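You operate a simulated robot arm through the tools that you are given. There is no shell and no other tool.

Carry out the task below with a simulated two-armed robot. There is one attempt and no reset: what you move stays moved.

Task
Meter the card with violet paper and set the dryer knob as the chart says.
Fine: clamp the card to read it, free the clamp after; the card stays on the plate; the BOARD switch and the other two cards stay. Where these are worked on the way, their far stop is far enough and under half their travel is too little: green clamp on the damp meter.

The check looks at the end state, three seconds after you hand in, the way a careful person would. Anything else that was tipped, shoved, dropped, spilled or broken makes it a failure.

Robot
Two 7-joint arms with fingered hands on one trunk that stands fixed in place. Base frame: the origin is at the foot of the trunk, x ahead of it, y to its left, z up. Lengths are in m, angles in rad, forces in N, time in s.
The left shoulder is at [0.096, 0.187, 1.08], the right one opposite. With the tool pointing down near the work surface each hand reaches from about 0.46 to 0.84 m from the base axis, measured 20 degrees to its own side. Payload 3.6 kg a hand.
The TCP of each hand is the grasp point between the finger pads, 0.026 m short of the fingertips. In the tool frame z runs along the fingers and y along their closing line. Largest opening 0.088 m; the body of the gripper starts 0.03 m behind the TCP. The gripper is a hand of 3 fingers: y runs from the thumb to the fingers, the wrist lies at [-0.017, -0.098, -0.164] in the tool frame, and closing takes about 1.5 s.
Orientation is told as [roll, pitch, yaw] about the base's x, y, z axes, in that order, counted from this pose: with the fingers straight down and the wrist toward the robot, the tool's x, y and z point along [0, 1, 0], [1, 0, 0] and [0, 0, -1] of the base frame.

Tools
- The arms move only by the tool move_arm. It takes "left_targets", "right_targets" or both (then of equal length, played together; a hand with none holds still); each is a list of rows, each a list of 3 entries, a list of its own where there are three numbers: the shift along the tool's x, y, z in units of 250 mm (1.0 is 250 mm), then the turn, a rotation vector about the tool's x, y, z in units of 180 degrees (1.0 is 180 degrees), then the finger opening in m, from 0 to 0.088. In form: [[[x, y, z], [rx, ry, rz], jaw], ...]. A call has 1 to 20 rows; each row is the pose to reach, as a shift and turn from the pose commanded when the call began, along the tool's axes at that moment. A call with a number of a shift or a turn outside -1 to 1 is refused whole. Each row takes 0.2 s and may step no farther than 0.05 m and 0.15 rad from the row before; otherwise, or with a gripper value out of range, the whole call is refused. A pose out of reach is approached as far as the arm can. The call stops where the force on the tool passes 70 N (or 10 N more than at its start, if that is more) or the arm is blocked; 0.2 s more then pass. The fingers move at their own pace (about 0.153 m/s each) and stop on an object; they squeeze with about 26 N. The grip force told is the motor's: it shows also when the fingers shut on nothing. Time passes only in rows, and 0.2 s behind the last, so rows that repeat a pose let the fingers close. The reply holds the time, the measured pose of the TCP, the force on the tool along the base axes, the opening and the grip force, in the units named above and with some noise, with the torque about the TCP (base axes, N m) and any sound that the robot's microphone picked up.
- Cameras (640 x 400 px; columns grow to the right, rows downward): "scene" is now at [0.2396, 0.0396, 1.0411]; the picture's right is [0.50, -0.87, 0.00], its down [0.25, 0.14, -0.96] and it looks along [0.83, 0.48, 0.29] (base axes); focal length 214 px, centre (320, 200). "left" rides on the left gripper at [-0.056, -0.08, -0.102] in its tool frame; the picture's right is [-0.73, -0.32, 0.60], its down [0.62, -0.67, 0.41] and it looks along [0.27, 0.68, 0.69] (tool axes); focal length 247 px, centre (320, 200). "right" rides on the right gripper at [0.056, -0.08, -0.102] in its tool frame; the picture's right is [-0.73, 0.32, -0.60], its down [-0.62, -0.66, 0.41] and it looks along [-0.27, 0.68, 0.69] (tool axes); focal length 247 px, centre (320, 200).
- camera(camera): a new picture of that camera. The clock stands still meanwhile.
- raise_lower(by): slides the trunk up (or, below 0, down) by that many m; the arms and the scene camera ride with it, the base frame stays. It gives what a move gives, with no picture.
- hand_shape(shape, hand): the hand has 3 fingers and takes this shape, open, in about a second: jaw (thumb against the fingers, like two jaws); tri (thumb and two fingers); tip (a fingertip pinch); poke (one finger out to press); point (the index stretched); flat (the hand flat); cup (the hand cupped); fist (a fist). The gripper value then closes the fingers along that shape, each until it touches; the sizes above hold for jaw. It gives what a move gives, with no picture.
- turn_head(pan, tilt): turns the head with the scene camera to pan (to the left, within 1.047 rad either way) and tilt (down, from -0.506 to 1.204), counted from straight ahead of the robot. It gives what a move gives.
- measure_at(camera, pixels): for up to 12 pixels [column, row] of the newest picture of that camera ("zoom" is the newest enlarged one), the place [x, y, z] in the base frame of the surface seen there, good to about 0.002 m. The clock stands still meanwhile.
- inspect(camera, box): a new picture of the part [left, top, right, bottom] of that camera's present view, enlarged. The clock stands still meanwhile.
- hand_in(): hands the job in; it is judged then, once.

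Open the grippers and draw the arms clear of the work before you hand the job in, unless the task says otherwise.

The tools are called after ">>>" as name(argument=value, ...) on one line, values as JSON. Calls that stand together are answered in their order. move_arm: Moves the arms, as the interface text tells. Its arguments: {"type":"object","properties":{"left_targets":{"type":"array","items":{"type":"array"}},"right_targets":{"type":"array","items":{"type":"array"}}},"required":[]} The other tools are called the same way: raise_lower (by) slides the trunk up or down; hand_shape (shape, hand) gives the hand a shape; turn_head (pan, tilt) turns the head that bears the scene camera; camera (camera) takes a picture; measure_at (camera, pixels) gives the place of the surface under pixels of a picture; inspect (camera, box) takes an enlarged picture of a part of a camera's view; hand_in () hands the job in.

At the start:

```text
t: 0.0
left_eef_pos: [0.3464, 0.4133, 1.2233]
left_orientation: [-0.002, 0.001, 0.0]
left_contact_force: [0.2, 0.8, 0.4]
left_torque: [-0.03, 0.01, 0.01]
left_gripper_width: 0.0879
left_gripper_force: 0.0
left_shape: jaw
right_eef_pos: [0.4128, 0.0149, 1.2523]
right_orientation: [0.0, 0.0, -0.001]
right_contact_force: [0.7, 0.7, 0.1]
right_torque: [0.0, 0.01, 0.01]
right_gripper_width: 0.0877
right_gripper_force: 0.0
right_shape: jaw
trunk travel left (down, up): [-0.225, 0.532]
head pan, tilt: [0.525, -0.29]
```

scene: 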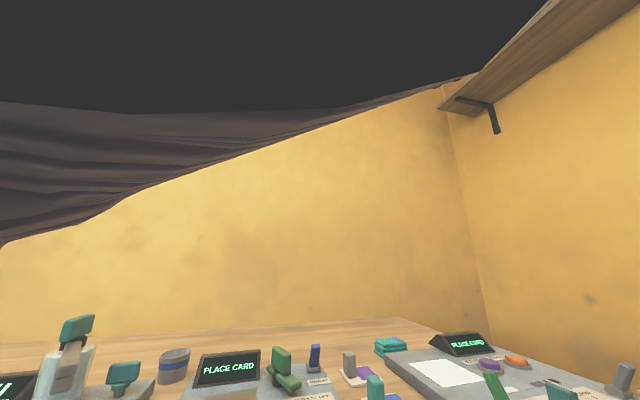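
right: 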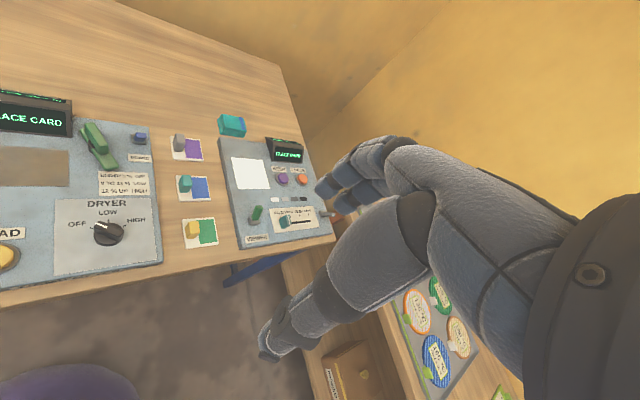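
left: 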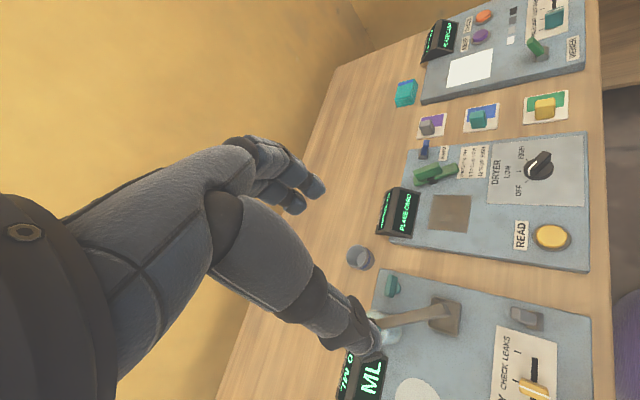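

The first pictures show the bench with the damp meter in the middle (dryer knob, READ button, green clamp) and three cards to its right. I turn the head down to look at the bench.

>>> turn_head(pan=0.3, tilt=0.7)

```text
t: 1.3
left_eef_pos: [0.3459, 0.4129, 1.2227]
left_orientation: [0.0, 0.001, 0.002]
left_contact_force: [1.4, 0.4, -0.1]
left_torque: [-0.01, 0.05, 0.02]
left_gripper_width: 0.0876
left_gripper_force: 0.0
left_shape: jaw
right_eef_pos: [0.4132, 0.014, 1.2531]
right_orientation: [0.001, -0.001, 0.001]
right_contact_force: [-0.2, 0.0, 0.5]
right_torque: [0.0, 0.0, 0.05]
right_gripper_width: 0.0877
right_gripper_force: 0.0
right_shape: jaw
trunk travel left (down, up): [-0.225, 0.532]
head pan, tilt: [0.3, 0.7]
```

Head is now at pan 0.3, tilt 0.7; I take a scene picture.

>>> camera(camera="scene")

>>> camera(camera="left")

>>> camera(camera="right")

```text
taken
```

scene: 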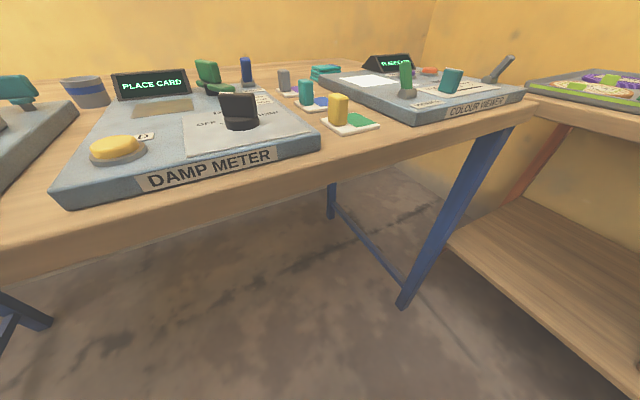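

```text
taken
```

left: 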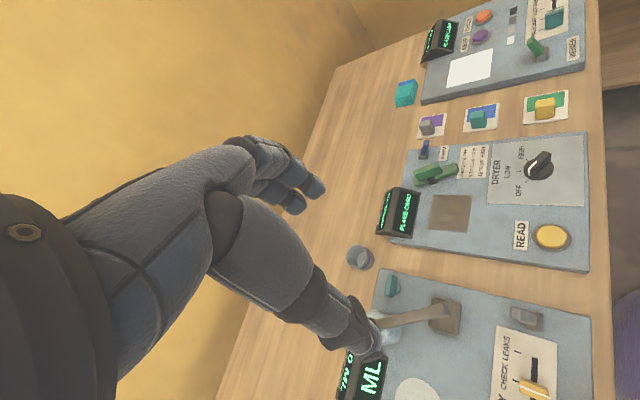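

```text
taken
```

right: 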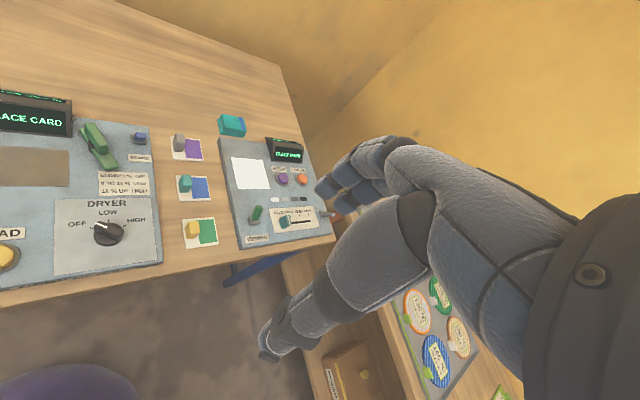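

The damp meter, clamp, knob, READ button, and the three cards are visible. I enlarge the chart and the controls from the right and left cameras, and measure key points.

>>> inspect(camera="right", box=[0, 80, 240, 280])

>>> inspect(camera="left", box=[370, 80, 610, 280])

>>> inspect(camera="right", box=[70, 120, 170, 200])

>>> measure_at(camera="right", pixels=[[180, 142], [194, 149], [197, 158], [110, 231], [97, 226], [94, 138], [105, 160], [35, 168], [140, 135], [10, 255], [35, 115], [172, 137]])

```text
2.00 times, centred on (120, 180) of right
```

zoom: 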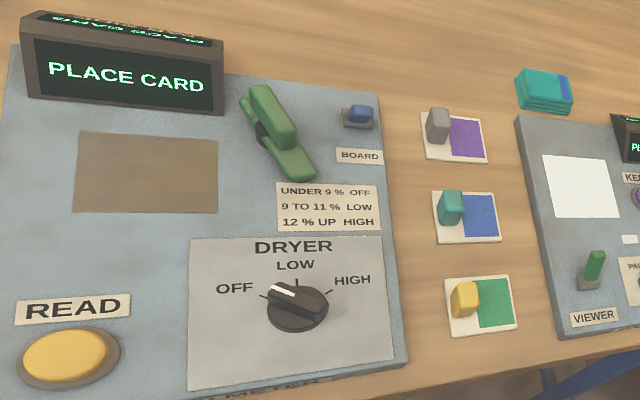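

```text
2.00 times, centred on (490, 180) of left
```

zoom: 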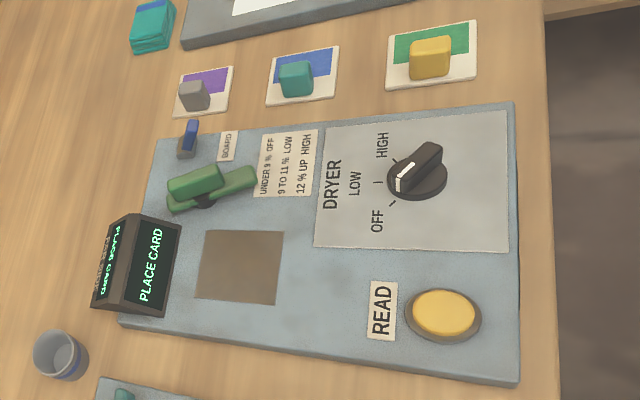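

```text
5.00 times, centred on (120, 160) of right
```

zoom: 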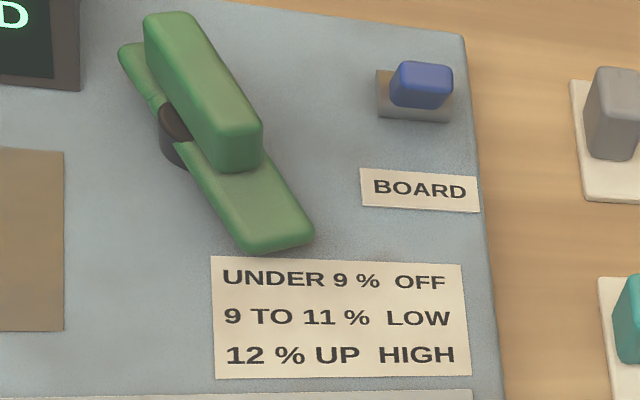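

```text
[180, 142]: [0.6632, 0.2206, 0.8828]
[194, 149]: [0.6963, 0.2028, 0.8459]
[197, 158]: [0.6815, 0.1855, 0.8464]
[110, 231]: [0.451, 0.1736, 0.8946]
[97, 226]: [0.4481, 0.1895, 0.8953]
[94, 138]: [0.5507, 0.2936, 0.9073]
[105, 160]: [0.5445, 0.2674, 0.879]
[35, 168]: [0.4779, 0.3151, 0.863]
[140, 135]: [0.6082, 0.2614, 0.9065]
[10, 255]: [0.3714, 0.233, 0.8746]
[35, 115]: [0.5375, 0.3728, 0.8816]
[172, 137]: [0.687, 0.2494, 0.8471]
```

The chart reads: under 9 % OFF, 9 to 11 % LOW, 12 % up HIGH. I look more closely at the clamp and cards from the scene camera, to understand how the clamp moves.

>>> inspect(camera="scene", box=[90, 40, 290, 165])

>>> inspect(camera="left", box=[385, 100, 505, 175])

>>> inspect(camera="scene", box=[260, 50, 390, 140])

```text
3.20 times, centred on (190, 102) of scene
```

zoom: 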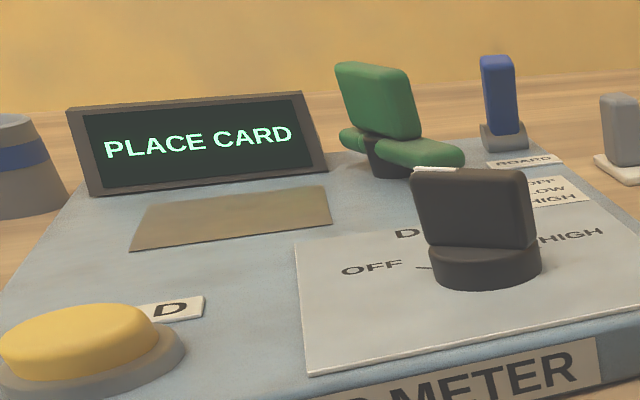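

```text
5.33 times, centred on (445, 138) of left
```

zoom: 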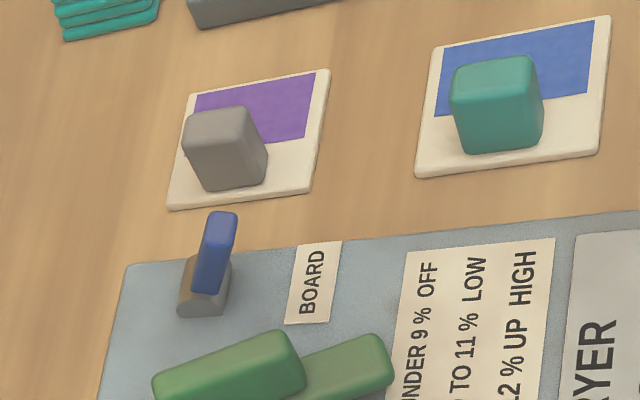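

```text
4.44 times, centred on (325, 95) of scene
```

zoom: 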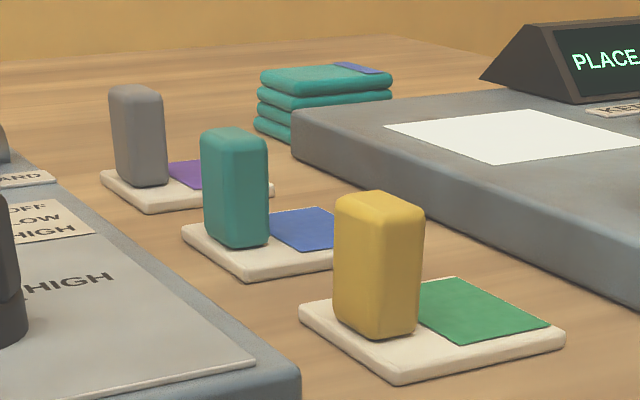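

The clamp is a swivel arm on a post with an upright fin; the violet card has a grey pillar as its handle. I measure the meter's corners and features with the left camera.

>>> measure_at(camera="left", pixels=[[409, 151], [583, 135], [587, 289], [393, 240], [433, 197], [470, 199], [467, 230], [431, 226], [551, 237], [536, 160], [546, 155], [538, 172]])

>>> measure_at(camera="right", pixels=[[174, 137], [201, 139], [203, 160], [176, 159], [41, 147], [108, 151], [108, 186], [38, 185], [176, 134], [184, 134], [177, 149], [184, 151]])

```text
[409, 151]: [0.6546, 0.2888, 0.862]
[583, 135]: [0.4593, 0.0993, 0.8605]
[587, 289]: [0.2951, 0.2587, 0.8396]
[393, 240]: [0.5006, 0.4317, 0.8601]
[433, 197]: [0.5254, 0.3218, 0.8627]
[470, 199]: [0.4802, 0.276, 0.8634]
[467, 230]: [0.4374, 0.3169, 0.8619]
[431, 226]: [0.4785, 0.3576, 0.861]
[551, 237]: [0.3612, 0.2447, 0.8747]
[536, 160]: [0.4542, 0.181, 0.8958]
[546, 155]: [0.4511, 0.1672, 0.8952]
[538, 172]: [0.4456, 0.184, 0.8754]
```

```text
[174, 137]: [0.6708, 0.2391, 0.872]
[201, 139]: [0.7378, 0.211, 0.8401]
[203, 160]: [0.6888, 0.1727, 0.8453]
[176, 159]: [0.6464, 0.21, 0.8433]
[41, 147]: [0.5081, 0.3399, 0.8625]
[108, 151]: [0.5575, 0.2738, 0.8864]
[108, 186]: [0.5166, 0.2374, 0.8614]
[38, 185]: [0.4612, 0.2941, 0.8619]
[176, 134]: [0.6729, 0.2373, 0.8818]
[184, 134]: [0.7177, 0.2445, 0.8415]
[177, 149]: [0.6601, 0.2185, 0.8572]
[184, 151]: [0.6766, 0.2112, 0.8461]
```

Meter axes appear rotated 45°: plate centre near (0.480, 0.318), violet card around (0.69, 0.21), knob near (0.45, 0.178), READ near (0.361, 0.245). I raise the trunk a little so the scene camera looks down more steeply.

>>> raise_lower(by=0.2)

>>> turn_head(pan=0.5, tilt=0.85)

>>> camera(camera="scene")

```text
t: 3.4
left_eef_pos: [0.3466, 0.4138, 1.4215]
left_orientation: [0.001, 0.0, 0.0]
left_contact_force: [0.2, 0.2, 0.0]
left_torque: [0.01, 0.05, 0.01]
left_gripper_width: 0.0877
left_gripper_force: 0.1
left_shape: jaw
right_eef_pos: [0.4128, 0.0156, 1.4516]
right_orientation: [0.001, 0.0, 0.0]
right_contact_force: [0.3, 0.9, -0.1]
right_torque: [-0.02, 0.02, -0.03]
right_gripper_width: 0.0876
right_gripper_force: 0.0
right_shape: jaw
trunk travel left (down, up): [-0.425, 0.332]
head pan, tilt: [0.3, 0.7]
```

```text
t: 4.2
left_eef_pos: [0.346, 0.4123, 1.4222]
left_orientation: [0.001, 0.001, 0.002]
left_contact_force: [-0.8, -0.1, 0.5]
left_torque: [0.0, -0.03, 0.01]
left_gripper_width: 0.0875
left_gripper_force: 0.1
left_shape: jaw
right_eef_pos: [0.4121, 0.0151, 1.4521]
right_orientation: [0.001, 0.001, -0.002]
right_contact_force: [0.4, 0.0, 0.3]
right_torque: [-0.01, -0.02, 0.0]
right_gripper_width: 0.0879
right_gripper_force: 0.0
right_shape: jaw
trunk travel left (down, up): [-0.425, 0.332]
head pan, tilt: [0.499, 0.85]
```

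```text
taken
```

scene: 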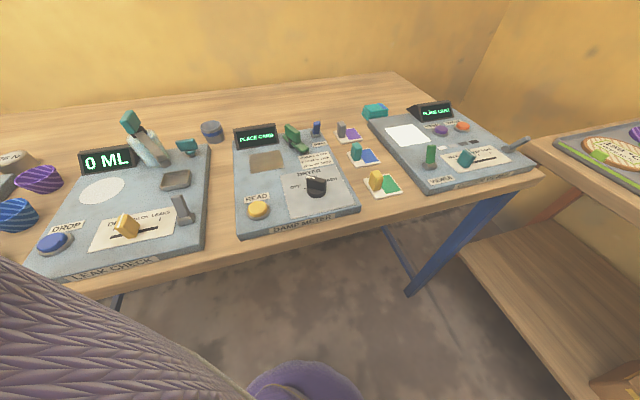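

The whole bench is now in view with the damp meter at the centre. I enlarge around the meter and cards.

>>> inspect(camera="scene", box=[265, 115, 345, 165])

>>> measure_at(camera="zoom", pixels=[[180, 90], [220, 120], [240, 190], [320, 245], [300, 230], [265, 195], [410, 80], [550, 90], [420, 110], [230, 170], [160, 100], [280, 240]])

>>> inspect(camera="scene", box=[325, 110, 405, 160])

```text
8.00 times, centred on (305, 140) of scene
```

zoom: 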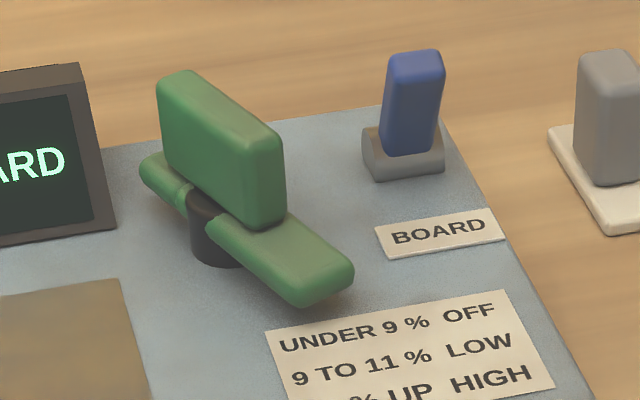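

```text
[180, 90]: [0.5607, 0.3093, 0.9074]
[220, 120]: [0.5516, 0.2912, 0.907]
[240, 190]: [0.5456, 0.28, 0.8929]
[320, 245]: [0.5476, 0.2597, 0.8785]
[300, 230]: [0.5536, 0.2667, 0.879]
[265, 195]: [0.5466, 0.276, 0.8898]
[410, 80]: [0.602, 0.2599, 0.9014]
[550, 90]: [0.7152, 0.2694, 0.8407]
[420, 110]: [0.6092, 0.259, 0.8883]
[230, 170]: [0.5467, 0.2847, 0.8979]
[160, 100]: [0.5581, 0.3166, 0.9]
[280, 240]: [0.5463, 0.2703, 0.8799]
```

```text
8.00 times, centred on (365, 135) of scene
```

zoom: 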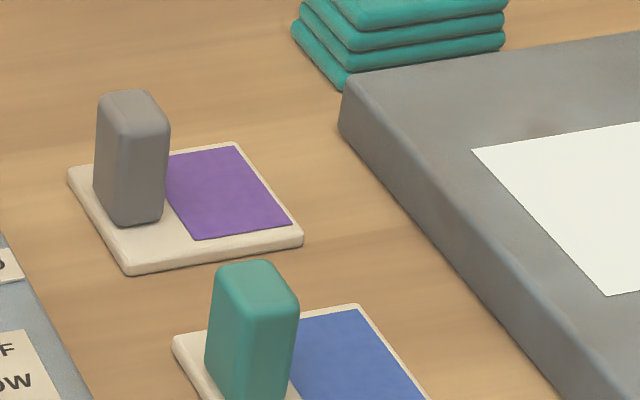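

The clamp looks like a turn latch: a bar on a dark post with an upright fin. I zoom in further and measure the post, bar ends and fin ends.

>>> inspect(camera="scene", box=[278, 118, 314, 158])

>>> measure_at(camera="scene", pixels=[[287.5, 126], [297, 133], [284, 137], [308, 149], [302, 152], [291, 144], [293, 147], [299, 138], [286, 131], [300, 143], [306, 151], [283, 135]])

>>> camera(camera="left")

```text
10.00 times, centred on (296, 138) of scene
```

zoom: 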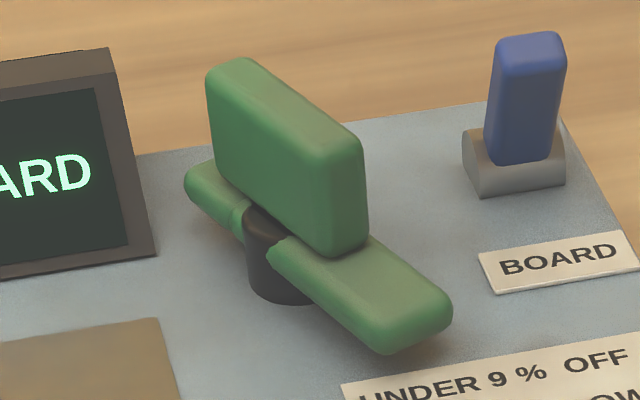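

```text
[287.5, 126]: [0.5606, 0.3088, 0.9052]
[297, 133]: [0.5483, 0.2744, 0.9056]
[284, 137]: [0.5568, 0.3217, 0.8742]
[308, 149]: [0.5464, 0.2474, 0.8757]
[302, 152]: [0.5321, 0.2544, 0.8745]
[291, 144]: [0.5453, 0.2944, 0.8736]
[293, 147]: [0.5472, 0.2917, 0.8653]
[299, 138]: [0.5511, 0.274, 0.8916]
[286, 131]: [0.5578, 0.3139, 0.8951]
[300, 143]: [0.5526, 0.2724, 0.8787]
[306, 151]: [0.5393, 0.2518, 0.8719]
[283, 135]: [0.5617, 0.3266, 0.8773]
```

```text
taken
```

left: 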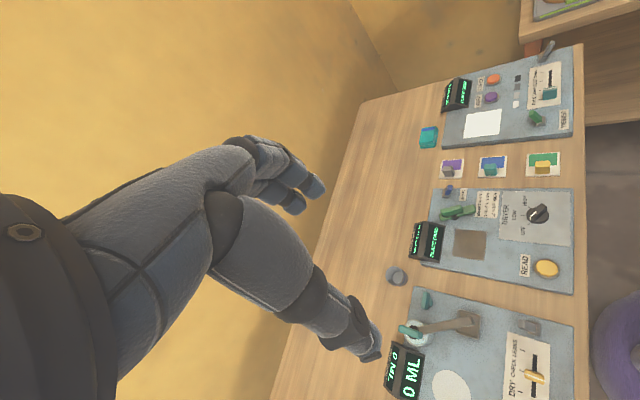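

The bar runs from about (0.562, 0.327) to (0.540, 0.249), with the fin over the post at about (0.554, 0.296). Next I measure the violet card and its grey pillar, and the plate.

>>> inspect(camera="scene", box=[325, 110, 375, 160])

>>> measure_at(camera="scene", pixels=[[341.5, 123.5], [345, 127], [338.5, 122.5], [342.5, 137], [338, 134], [334.5, 131.3], [341.3, 143], [362, 139.7], [354.3, 128.5], [345, 130], [338, 127], [355, 135]])

>>> measure_at(camera="scene", pixels=[[250, 154], [282, 152], [284, 171], [252, 174], [267, 163], [258, 209], [316, 184], [316, 178], [312, 190], [340, 190], [255, 130], [268, 190]])

```text
8.00 times, centred on (350, 135) of scene
```

zoom: 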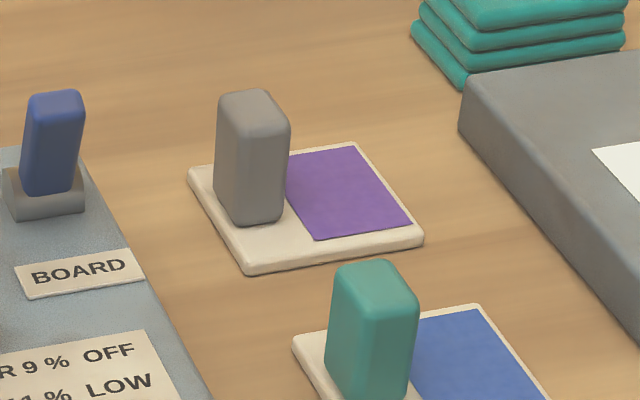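

```text
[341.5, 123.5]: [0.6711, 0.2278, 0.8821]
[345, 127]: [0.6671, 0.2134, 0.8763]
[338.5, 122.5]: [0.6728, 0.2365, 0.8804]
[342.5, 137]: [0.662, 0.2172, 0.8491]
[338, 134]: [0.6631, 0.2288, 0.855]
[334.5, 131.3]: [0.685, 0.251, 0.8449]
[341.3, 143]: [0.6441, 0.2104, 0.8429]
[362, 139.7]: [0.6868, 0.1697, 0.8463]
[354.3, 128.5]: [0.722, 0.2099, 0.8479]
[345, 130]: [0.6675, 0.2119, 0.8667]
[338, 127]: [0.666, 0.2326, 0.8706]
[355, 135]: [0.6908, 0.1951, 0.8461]
```

```text
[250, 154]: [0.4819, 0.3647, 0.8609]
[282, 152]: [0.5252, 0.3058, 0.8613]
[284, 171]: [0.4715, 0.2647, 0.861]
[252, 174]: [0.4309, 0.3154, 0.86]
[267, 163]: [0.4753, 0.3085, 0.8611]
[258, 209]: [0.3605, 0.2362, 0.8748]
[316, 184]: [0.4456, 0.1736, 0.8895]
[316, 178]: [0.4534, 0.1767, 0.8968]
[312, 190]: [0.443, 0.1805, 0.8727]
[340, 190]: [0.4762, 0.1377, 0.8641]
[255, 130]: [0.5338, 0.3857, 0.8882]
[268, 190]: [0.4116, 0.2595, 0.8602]
```

The grey pillar is centred near (0.670, 0.225), z 0.848–0.882, about 15 mm thick along the meter's "right" axis. I bring the left hand part way toward it while turning it to yaw −45°, so it closes along that axis.

>>> move_arm(left_targets=[[[-0.047, 0.077, 0.12], [0, 0, 0.03125], 0.06], [[-0.094, 0.154, 0.24], [0, 0, 0.0625], 0.06], [[-0.141, 0.231, 0.36], [0, 0, 0.09375], 0.06], [[-0.188, 0.308, 0.48], [0, 0, 0.125], 0.06], [[-0.235, 0.385, 0.6], [0, 0, 0.15625], 0.06], [[-0.282, 0.462, 0.72], [0, 0, 0.1875], 0.06], [[-0.329, 0.539, 0.84], [0, 0, 0.21875], 0.06], [[-0.376, 0.616, 0.96], [0, 0, 0.25], 0.06], [[-0.376, 0.616, 0.96], [0, 0, 0.25], 0.06]])

```text
t: 6.2
left_eef_pos: [0.4981, 0.3184, 1.1833]
left_orientation: [0.0, -0.003, -0.787]
left_contact_force: [0.2, -0.4, -0.4]
left_torque: [0.0, -0.02, -0.03]
left_gripper_width: 0.0603
left_gripper_force: 0.0
left_shape: jaw
right_eef_pos: [0.4116, 0.0149, 1.4519]
right_orientation: [0.0, 0.001, 0.0]
right_contact_force: [-0.6, -0.2, 0.6]
right_torque: [-0.01, -0.01, -0.03]
right_gripper_width: 0.0875
right_gripper_force: 0.1
right_shape: jaw
trunk travel left (down, up): [-0.425, 0.332]
head pan, tilt: [0.499, 0.85]
```

The left hand is at yaw −45° at (0.498, 0.318, 1.183). I move it above the grey pillar, to about z 0.96.

>>> move_arm(left_targets=[[[0.028, 0.094, 0.1], [0, 0, 0], 0.05], [[0.056, 0.188, 0.2], [0, 0, 0], 0.05], [[0.083, 0.282, 0.3], [0, 0, 0], 0.05], [[0.111, 0.376, 0.42], [0, 0, 0], 0.05], [[0.139, 0.47, 0.54], [0, 0, 0], 0.05], [[0.167, 0.564, 0.66], [0, 0, 0], 0.05], [[0.194, 0.658, 0.78], [0, 0, 0], 0.05], [[0.222, 0.752, 0.89], [0, 0, 0], 0.05], [[0.222, 0.752, 0.89], [0, 0, 0], 0.05]])

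>>> camera(camera="left")

>>> camera(camera="scene")

```text
t: 8.2
left_eef_pos: [0.5873, 0.258, 1.0308]
left_orientation: [0.001, 0.0, -0.786]
left_contact_force: [-0.2, 0.3, -0.5]
left_torque: [-0.01, -0.02, 0.0]
left_gripper_width: 0.0502
left_gripper_force: 0.2
left_shape: jaw
left hand out of reach, approached as far as the arm can: row 5, 6, 7, 8, 9
right_eef_pos: [0.4122, 0.0139, 1.4522]
right_orientation: [-0.001, 0.0, 0.001]
right_contact_force: [0.3, -0.3, -0.2]
right_torque: [-0.05, 0.01, 0.01]
right_gripper_width: 0.0873
right_gripper_force: 0.0
right_shape: jaw
trunk travel left (down, up): [-0.425, 0.332]
head pan, tilt: [0.499, 0.85]
```

```text
taken
```

left: 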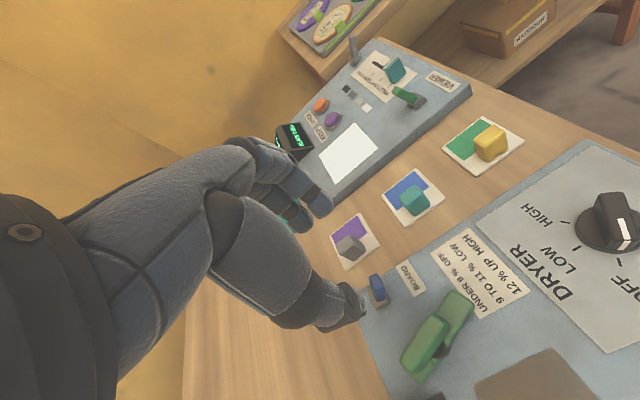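

```text
taken
```

scene: 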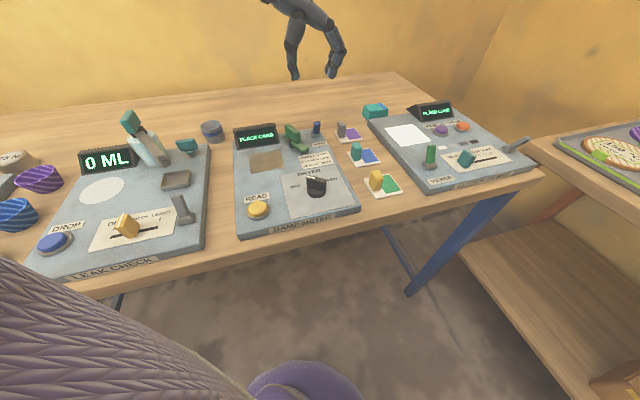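

The trunk is too high for reaching the card (out of reach from row 5). I test a small upward move to see from which commanded pose shifts count, before lowering the trunk.

>>> move_arm(left_targets=[[[-0.02, -0.1, -0.15], [0, 0, 0], 0.05], [[-0.04, -0.2, -0.3], [0, 0, 0], 0.05], [[-0.06, -0.25, -0.45], [0, 0, 0], 0.05], [[-0.06, -0.25, -0.6], [0, 0, 0], 0.05], [[-0.06, -0.25, -0.6], [0, 0, 0], 0.05]])

```text
t: 9.4
left_eef_pos: [0.5349, 0.2927, 1.1807]
left_orientation: [0.0, 0.001, -0.784]
left_contact_force: [0.6, 0.5, 0.8]
left_torque: [0.0, -0.01, 0.03]
left_gripper_width: 0.0504
left_gripper_force: 0.2
left_shape: jaw
right_eef_pos: [0.4132, 0.0165, 1.4524]
right_orientation: [0.001, 0.001, 0.0]
right_contact_force: [0.3, -0.3, -0.2]
right_torque: [0.01, -0.02, -0.04]
right_gripper_width: 0.0879
right_gripper_force: 0.1
right_shape: jaw
trunk travel left (down, up): [-0.425, 0.332]
head pan, tilt: [0.499, 0.85]
```

Shifts count from the reached pose, good. The hand is at z 1.181 above the clamp area with room; I lower the trunk back by 0.2 m (fingertips will be at about 0.955, above the fin's 0.907).

>>> move_arm(left_targets=[[[0, 0, -0.1], [0, 0, 0], 0.05], [[0, 0, -0.2], [0, 0, 0], 0.05]])

>>> raise_lower(by=-0.2)

```text
t: 10.0
left_eef_pos: [0.5352, 0.293, 1.2307]
left_orientation: [0.0, 0.0, -0.783]
left_contact_force: [-0.3, 1.0, -0.3]
left_torque: [0.04, -0.02, -0.01]
left_gripper_width: 0.0503
left_gripper_force: 0.1
left_shape: jaw
right_eef_pos: [0.412, 0.0147, 1.4534]
right_orientation: [0.002, 0.0, 0.0]
right_contact_force: [-0.1, 0.2, 0.2]
right_torque: [-0.02, -0.01, -0.02]
right_gripper_width: 0.0877
right_gripper_force: 0.0
right_shape: jaw
trunk travel left (down, up): [-0.425, 0.332]
head pan, tilt: [0.499, 0.85]
```

```text
t: 12.1
left_eef_pos: [0.5346, 0.2929, 1.0308]
left_orientation: [0.0, 0.0, -0.787]
left_contact_force: [-0.4, -0.2, 0.3]
left_torque: [0.01, 0.0, 0.0]
left_gripper_width: 0.0504
left_gripper_force: 0.0
left_shape: jaw
right_eef_pos: [0.4107, 0.0146, 1.2529]
right_orientation: [0.001, -0.002, -0.001]
right_contact_force: [-0.3, 0.4, 0.6]
right_torque: [0.0, 0.0, -0.02]
right_gripper_width: 0.0875
right_gripper_force: 0.2
right_shape: jaw
trunk travel left (down, up): [-0.225, 0.532]
head pan, tilt: [0.499, 0.85]
```

Trunk is back at the starting height with the hand at (0.535, 0.293, 1.031). I move it over the grey pillar, staying above z 0.96.

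>>> move_arm(left_targets=[[[0.038, 0.115, 0.03], [0, 0, 0], 0.05], [[0.077, 0.23, 0.06], [0, 0, 0], 0.05], [[0.115, 0.345, 0.12], [0, 0, 0], 0.05], [[0.154, 0.46, 0.2], [0, 0, 0], 0.05], [[0.192, 0.576, 0.28], [0, 0, 0], 0.05], [[0.192, 0.576, 0.28], [0, 0, 0], 0.05]])

>>> camera(camera="left")

>>> camera(camera="scene")

```text
t: 13.5
left_eef_pos: [0.6717, 0.2259, 0.9593]
left_orientation: [0.001, 0.0, -0.787]
left_contact_force: [0.5, 0.3, -0.7]
left_torque: [-0.01, -0.01, -0.02]
left_gripper_width: 0.0505
left_gripper_force: 0.1
left_shape: jaw
right_eef_pos: [0.4118, 0.015, 1.2517]
right_orientation: [-0.002, 0.0, -0.003]
right_contact_force: [0.0, 0.3, -0.9]
right_torque: [0.02, 0.03, -0.02]
right_gripper_width: 0.0878
right_gripper_force: 0.1
right_shape: jaw
trunk travel left (down, up): [-0.225, 0.532]
head pan, tilt: [0.499, 0.85]
```

```text
taken
```

left: 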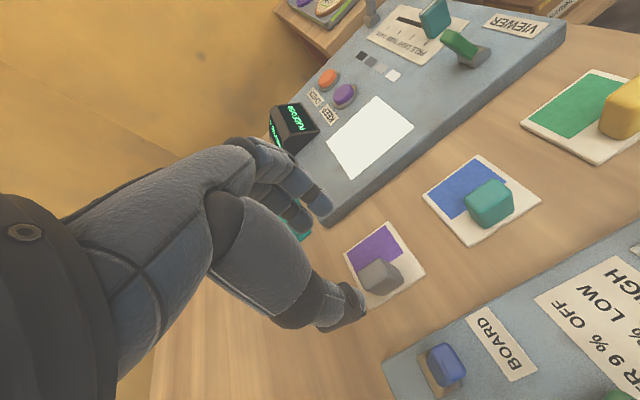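

```text
taken
```

scene: 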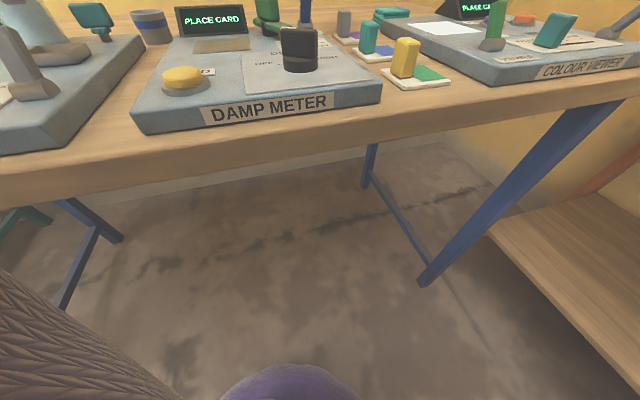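

The hand is over the pillar, which shows at about (381, 276) in the left view. I measure its faces again and tilt the head up a bit.

>>> turn_head(pan=0.35, tilt=0.45)

>>> inspect(camera="left", box=[330, 200, 450, 320])

>>> measure_at(camera="left", pixels=[[381, 268], [372, 266], [393, 263], [399, 275], [372, 280], [386, 286], [347, 255], [390, 225], [422, 267], [378, 302], [375, 242], [384, 274]])

>>> camera(camera="scene")

```text
t: 14.4
left_eef_pos: [0.6718, 0.2259, 0.9592]
left_orientation: [-0.001, -0.001, -0.784]
left_contact_force: [0.2, -0.1, 0.5]
left_torque: [-0.02, 0.0, 0.03]
left_gripper_width: 0.0505
left_gripper_force: 0.1
left_shape: jaw
right_eef_pos: [0.4123, 0.0145, 1.2522]
right_orientation: [0.0, 0.0, 0.001]
right_contact_force: [-0.2, 0.1, -0.3]
right_torque: [-0.01, -0.01, 0.02]
right_gripper_width: 0.0876
right_gripper_force: 0.1
right_shape: jaw
trunk travel left (down, up): [-0.225, 0.532]
head pan, tilt: [0.351, 0.45]
```

```text
3.33 times, centred on (390, 260) of left
```

zoom: 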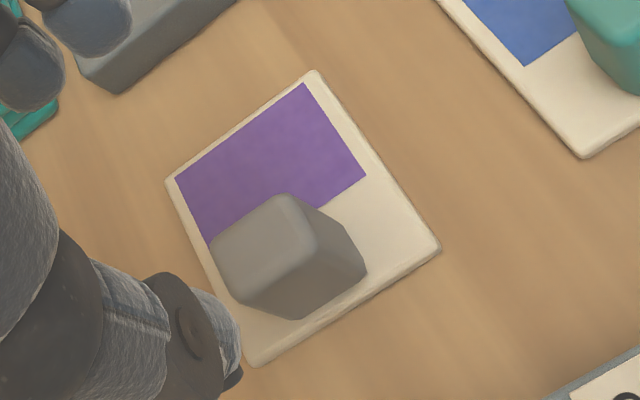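

```text
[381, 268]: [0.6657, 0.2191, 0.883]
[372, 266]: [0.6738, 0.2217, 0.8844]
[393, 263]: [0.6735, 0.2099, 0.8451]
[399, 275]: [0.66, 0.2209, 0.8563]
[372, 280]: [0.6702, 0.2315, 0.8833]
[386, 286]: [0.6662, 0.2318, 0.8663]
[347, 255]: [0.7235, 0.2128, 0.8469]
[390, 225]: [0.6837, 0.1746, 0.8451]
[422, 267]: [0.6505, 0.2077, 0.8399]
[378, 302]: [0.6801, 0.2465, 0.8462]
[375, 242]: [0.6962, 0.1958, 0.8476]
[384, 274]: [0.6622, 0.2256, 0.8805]
```

```text
taken
```

scene: 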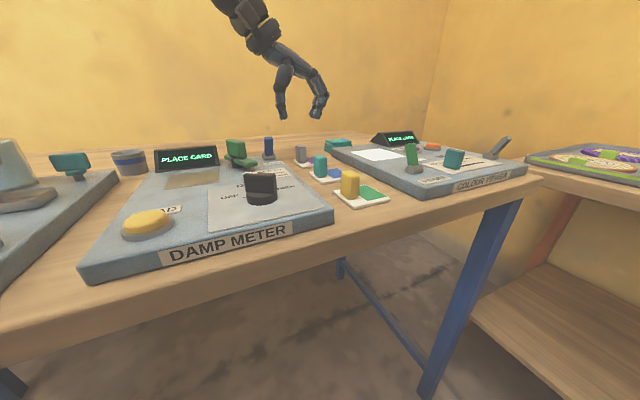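

The pillar's centre is at (r,u) ≈ (0.315, 0.634), matching the hand's position to within 1 mm. I lower to about z 0.905 and check clearance to the BOARD switch.

>>> move_arm(left_targets=[[[0, 0, 0.07], [0, 0, 0], 0.05], [[0, 0, 0.14], [0, 0, 0], 0.05], [[0, 0, 0.21], [0, 0, 0], 0.05]])

>>> inspect(camera="scene", box=[220, 80, 400, 200])

>>> camera(camera="left")

>>> camera(camera="right")

```text
t: 15.2
left_eef_pos: [0.6717, 0.2247, 0.908]
left_orientation: [0.002, -0.001, -0.785]
left_contact_force: [-0.1, 0.4, 0.0]
left_torque: [-0.03, 0.0, 0.01]
left_gripper_width: 0.0502
left_gripper_force: 0.1
left_shape: jaw
right_eef_pos: [0.4127, 0.0144, 1.2512]
right_orientation: [0.001, 0.0, 0.001]
right_contact_force: [0.5, -0.2, 0.1]
right_torque: [0.0, -0.01, 0.0]
right_gripper_width: 0.088
right_gripper_force: 0.1
right_shape: jaw
trunk travel left (down, up): [-0.225, 0.532]
head pan, tilt: [0.351, 0.45]
```

```text
3.33 times, centred on (310, 140) of scene
```

zoom: 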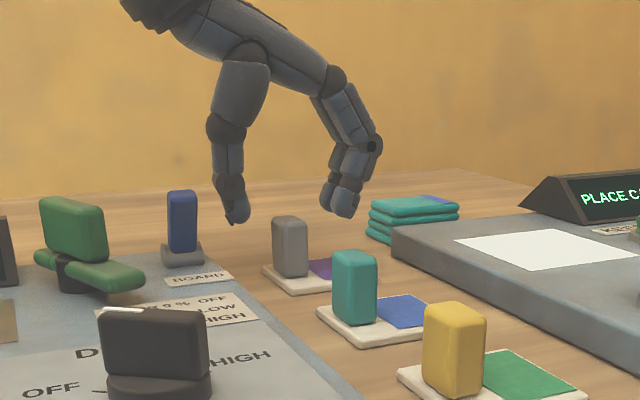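

```text
taken
```

left: 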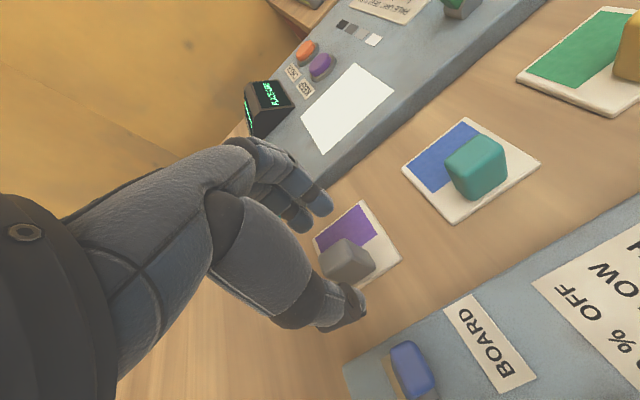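

```text
taken
```

right: 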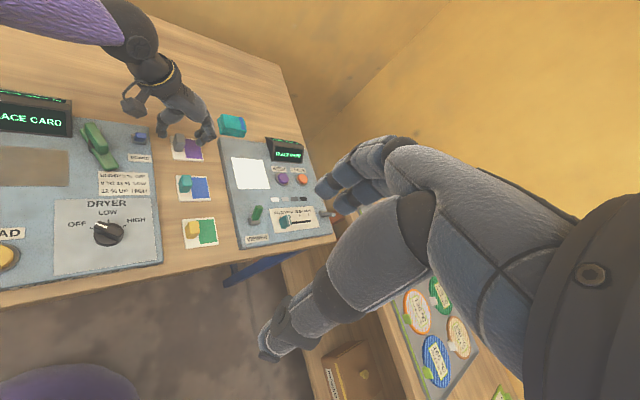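

Thumb (zoom 235, 215) and fingers (340, 210) straddle the pillar with space to the BOARD switch. I lower to about z 0.877 and close.

>>> move_arm(left_targets=[[[0, 0.0, 0.06], [0, 0, 0], 0.05], [[0, 0.0, 0.124], [0, 0, 0], 0.05], [[0, 0.0, 0.124], [0, 0, 0], 0.05]])

>>> inspect(camera="scene", box=[220, 80, 400, 200])

>>> camera(camera="left")

```text
t: 16.0
left_eef_pos: [0.671, 0.2234, 0.8761]
left_orientation: [0.0, 0.0, -0.785]
left_contact_force: [-0.5, -0.1, -0.3]
left_torque: [-0.03, 0.01, 0.03]
left_gripper_width: 0.0503
left_gripper_force: 0.1
left_shape: jaw
right_eef_pos: [0.4123, 0.0141, 1.2525]
right_orientation: [0.001, 0.0, -0.001]
right_contact_force: [-1.0, -0.2, -0.6]
right_torque: [-0.02, 0.02, -0.03]
right_gripper_width: 0.0879
right_gripper_force: 0.1
right_shape: jaw
trunk travel left (down, up): [-0.225, 0.532]
head pan, tilt: [0.351, 0.45]
```

```text
3.33 times, centred on (310, 140) of scene
```

zoom: 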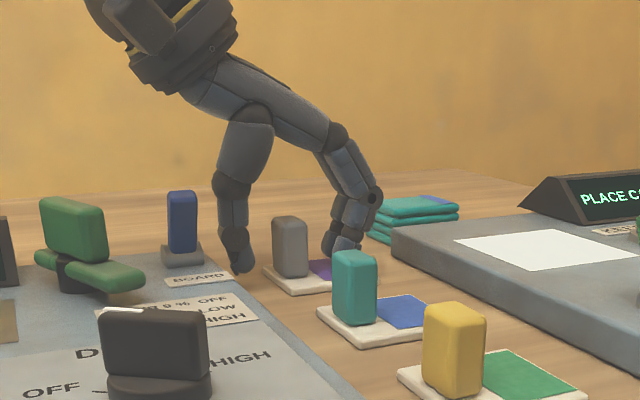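

```text
taken
```

left: 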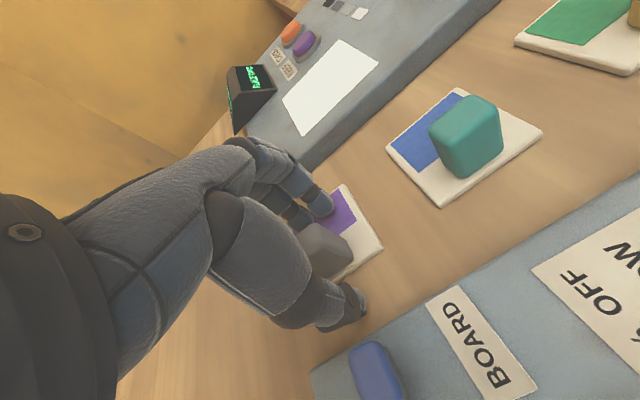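

The fingers are around the pillar without contact. I close the grip now over about 1.8 s.

>>> move_arm(left_targets=[[[0, 0, 0], [0, 0, 0], 0.03], [[0, 0, 0], [0, 0, 0], 0.02], [[0, 0, 0], [0, 0, 0], 0.01], [[0, 0, 0], [0, 0, 0], 0.0], [[0, 0, 0], [0, 0, 0], 0.0], [[0, 0, 0], [0, 0, 0], 0.0], [[0, 0, 0], [0, 0, 0], 0.0], [[0, 0, 0], [0, 0, 0], 0.0], [[0, 0, 0], [0, 0, 0], 0.0]])

>>> inspect(camera="scene", box=[220, 80, 400, 200])

>>> camera(camera="left")

```text
t: 18.0
left_eef_pos: [0.6706, 0.2248, 0.8772]
left_orientation: [0.0, 0.0, -0.785]
left_contact_force: [0.1, 0.3, 0.2]
left_torque: [-0.02, 0.03, 0.04]
left_gripper_width: 0.012
left_gripper_force: 25.7
left_shape: jaw
right_eef_pos: [0.413, 0.0145, 1.2515]
right_orientation: [0.001, 0.0, 0.001]
right_contact_force: [0.0, 0.6, -0.3]
right_torque: [0.01, 0.0, 0.01]
right_gripper_width: 0.0877
right_gripper_force: 0.0
right_shape: jaw
trunk travel left (down, up): [-0.225, 0.532]
head pan, tilt: [0.351, 0.45]
```

```text
3.33 times, centred on (310, 140) of scene
```

zoom: 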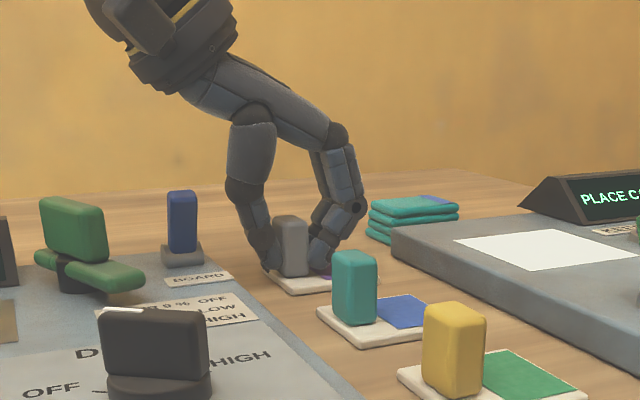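

```text
taken
```

left: 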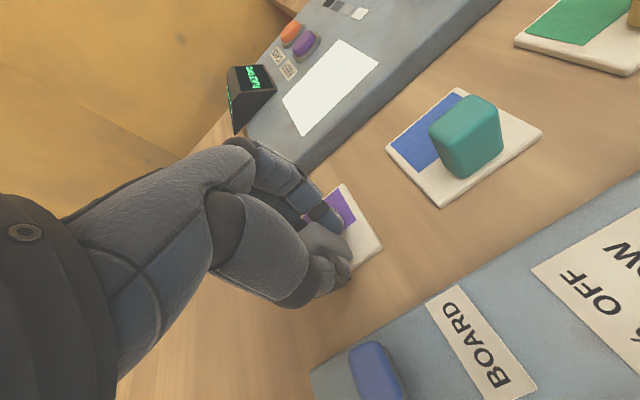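

The grip holds at 12 mm with 25.7 N. I lift straight up by 0.1 m.

>>> move_arm(left_targets=[[[0, 0, -0.08], [0, 0, 0], 0.0], [[0, 0, -0.16], [0, 0, 0], 0.0], [[0, 0, -0.28], [0, 0, 0], 0.0], [[0, 0, -0.4], [0, 0, 0], 0.0], [[0, 0, -0.4], [0, 0, 0], 0.0]])

>>> inspect(camera="scene", box=[220, 60, 400, 180])

>>> camera(camera="left")

```text
t: 19.2
left_eef_pos: [0.6717, 0.2247, 0.9771]
left_orientation: [0.0, 0.001, -0.786]
left_contact_force: [0.8, -0.5, -1.0]
left_torque: [-0.01, -0.02, -0.03]
left_gripper_width: 0.0117
left_gripper_force: 25.7
left_shape: jaw
right_eef_pos: [0.413, 0.0151, 1.2517]
right_orientation: [0.0, -0.001, 0.002]
right_contact_force: [-1.2, 0.3, -0.5]
right_torque: [-0.01, -0.01, 0.03]
right_gripper_width: 0.0877
right_gripper_force: 0.0
right_shape: jaw
trunk travel left (down, up): [-0.225, 0.532]
head pan, tilt: [0.351, 0.45]
```

```text
3.33 times, centred on (310, 120) of scene
```

zoom: 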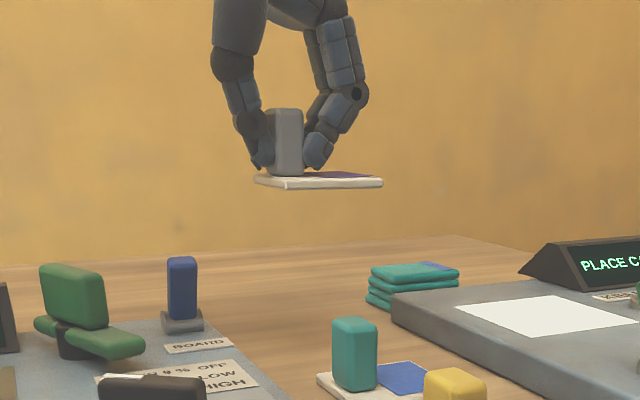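

```text
taken
```

left: 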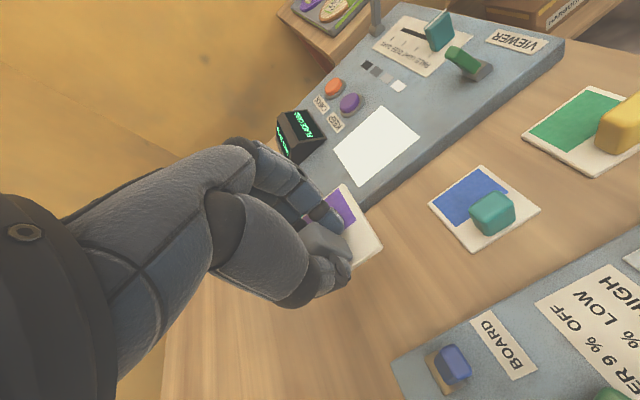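

The card is lifted level, with the violet patch on its right. I carry it over to above the plate, keeping this height.

>>> move_arm(left_targets=[[[-0.045, -0.147, -0.03], [0, 0, 0], 0.0], [[-0.09, -0.294, -0.03], [0, 0, 0], 0.0], [[-0.136, -0.442, -0.03], [0, 0, 0], 0.0], [[-0.181, -0.589, -0.03], [0, 0, 0], 0.0], [[-0.227, -0.736, -0.03], [0, 0, 0], 0.0], [[-0.272, -0.883, -0.03], [0, 0, 0], 0.0], [[-0.272, -0.883, -0.03], [0, 0, 0], 0.0]])

>>> camera(camera="scene")

>>> camera(camera="left")

```text
t: 20.8
left_eef_pos: [0.4663, 0.3321, 0.9836]
left_orientation: [-0.001, 0.002, -0.785]
left_contact_force: [0.6, -0.2, -0.4]
left_torque: [0.03, 0.03, 0.0]
left_gripper_width: 0.0117
left_gripper_force: 25.8
left_shape: jaw
right_eef_pos: [0.4126, 0.0149, 1.2522]
right_orientation: [-0.001, 0.0, 0.0]
right_contact_force: [-0.4, 0.1, -0.1]
right_torque: [0.0, -0.01, -0.02]
right_gripper_width: 0.0877
right_gripper_force: 0.0
right_shape: jaw
trunk travel left (down, up): [-0.225, 0.532]
head pan, tilt: [0.351, 0.45]
```

```text
taken
```

scene: 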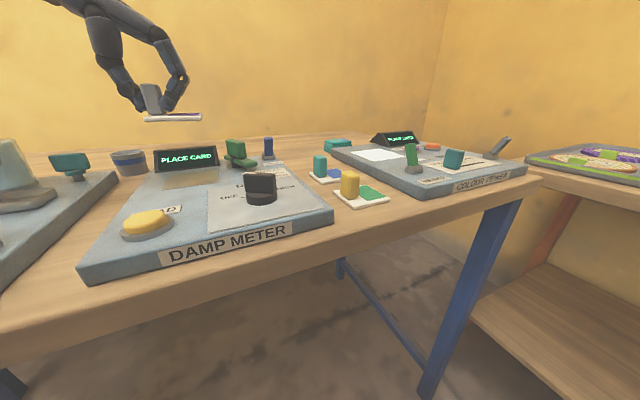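

```text
taken
```

left: 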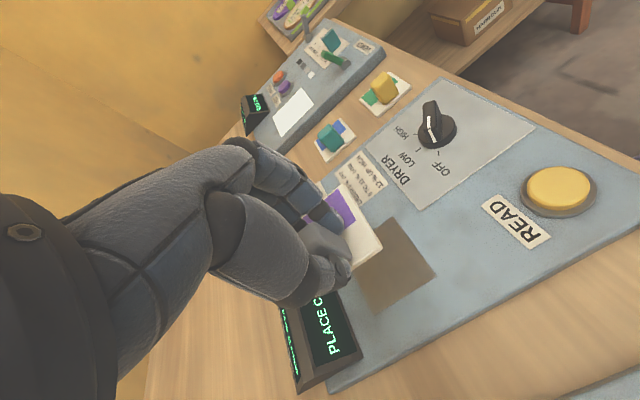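

The card is above the plate with the patch toward the clamp. I check the visible plate corners and card edges from both cameras before lowering.

>>> inspect(camera="left", box=[280, 170, 460, 350])

>>> measure_at(camera="left", pixels=[[391, 220], [435, 275], [372, 316], [385, 240], [353, 268], [408, 297]])

>>> measure_at(scene="x", camera="scene", pixels=[[166, 172], [218, 166], [217, 183], [164, 189], [190, 178]])

```text
2.22 times, centred on (370, 260) of left
```

zoom: 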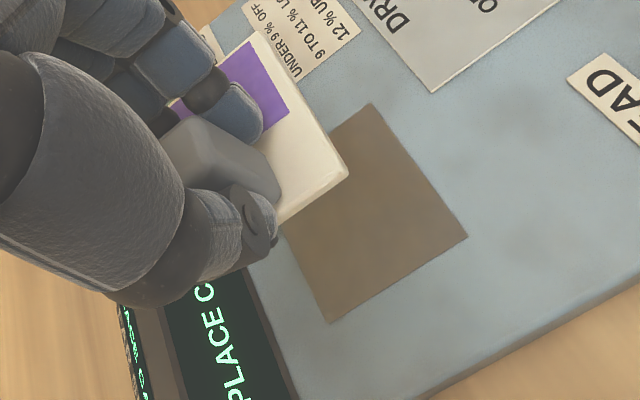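

```text
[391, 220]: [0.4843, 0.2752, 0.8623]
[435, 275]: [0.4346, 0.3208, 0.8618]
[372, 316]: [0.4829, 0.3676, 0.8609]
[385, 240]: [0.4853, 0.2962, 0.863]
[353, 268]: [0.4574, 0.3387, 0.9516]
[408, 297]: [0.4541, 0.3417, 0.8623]
```

```text
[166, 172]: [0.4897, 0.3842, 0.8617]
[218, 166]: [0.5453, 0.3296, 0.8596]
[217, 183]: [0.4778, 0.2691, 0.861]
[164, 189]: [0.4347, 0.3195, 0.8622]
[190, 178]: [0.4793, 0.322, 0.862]
```

Plate spans about r 0.081–0.147, u 0.535–0.601, so its centre is (0.114, 0.568); the card needs 4.5 mm more along u. I shift and lower to about z 0.905.

>>> move_arm(left_targets=[[[0.018, 0, 0.08], [0, 0, 0], 0.0], [[0.018, 0, 0.16], [0, 0, 0], 0.0], [[0.018, 0, 0.24], [0, 0, 0], 0.0], [[0.018, 0, 0.31], [0, 0, 0], 0.0], [[0.018, 0, 0.31], [0, 0, 0], 0.0]])

>>> inspect(camera="scene", box=[100, 80, 280, 200])

>>> inspect(camera="left", box=[280, 170, 460, 350])

```text
t: 22.0
left_eef_pos: [0.4702, 0.3359, 0.9061]
left_orientation: [0.001, 0.0, -0.786]
left_contact_force: [-1.0, 0.2, -0.9]
left_torque: [-0.03, 0.01, 0.01]
left_gripper_width: 0.0118
left_gripper_force: 25.6
left_shape: jaw
right_eef_pos: [0.4119, 0.0146, 1.2524]
right_orientation: [0.0, -0.001, 0.0]
right_contact_force: [-0.1, 0.2, 0.3]
right_torque: [-0.04, 0.02, 0.01]
right_gripper_width: 0.0878
right_gripper_force: 0.1
right_shape: jaw
trunk travel left (down, up): [-0.225, 0.532]
head pan, tilt: [0.351, 0.45]
```

```text
3.33 times, centred on (190, 140) of scene
```

zoom: 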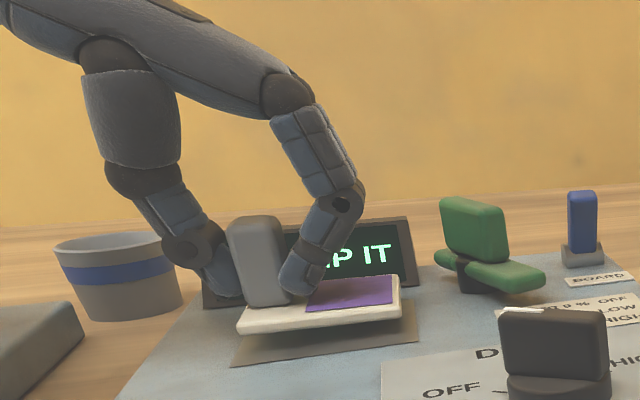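

```text
2.22 times, centred on (370, 260) of left
```

zoom: 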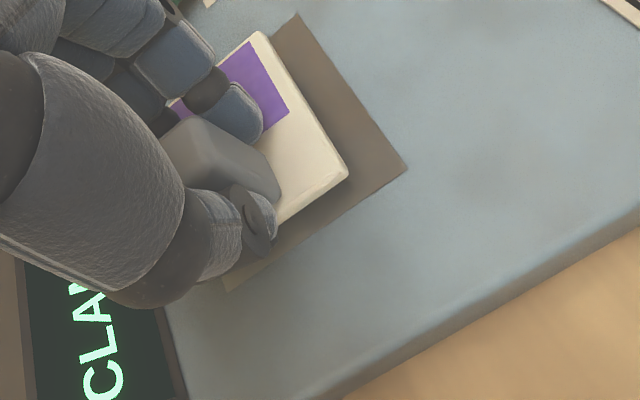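

The display already reads "CLAMP IT" with the card just above the plate. I measure the card's corners against the plate before the last few mm.

>>> measure_at(camera="zoom", pixels=[[342, 178], [262, 40], [285, 215], [400, 167], [298, 20]])

>>> measure_at(camera="scene", pixels=[[167, 178], [213, 172.5], [217, 182], [162, 188], [209, 163], [190, 175]])

```text
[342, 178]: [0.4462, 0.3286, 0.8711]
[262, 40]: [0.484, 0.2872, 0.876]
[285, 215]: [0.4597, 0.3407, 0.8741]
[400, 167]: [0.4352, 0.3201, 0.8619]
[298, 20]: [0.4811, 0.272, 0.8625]
```

```text
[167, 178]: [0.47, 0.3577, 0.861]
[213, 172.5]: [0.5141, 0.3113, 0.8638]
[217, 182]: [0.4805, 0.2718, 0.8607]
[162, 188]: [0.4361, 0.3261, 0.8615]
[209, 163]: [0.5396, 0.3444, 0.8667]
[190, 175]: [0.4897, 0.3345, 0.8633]
```

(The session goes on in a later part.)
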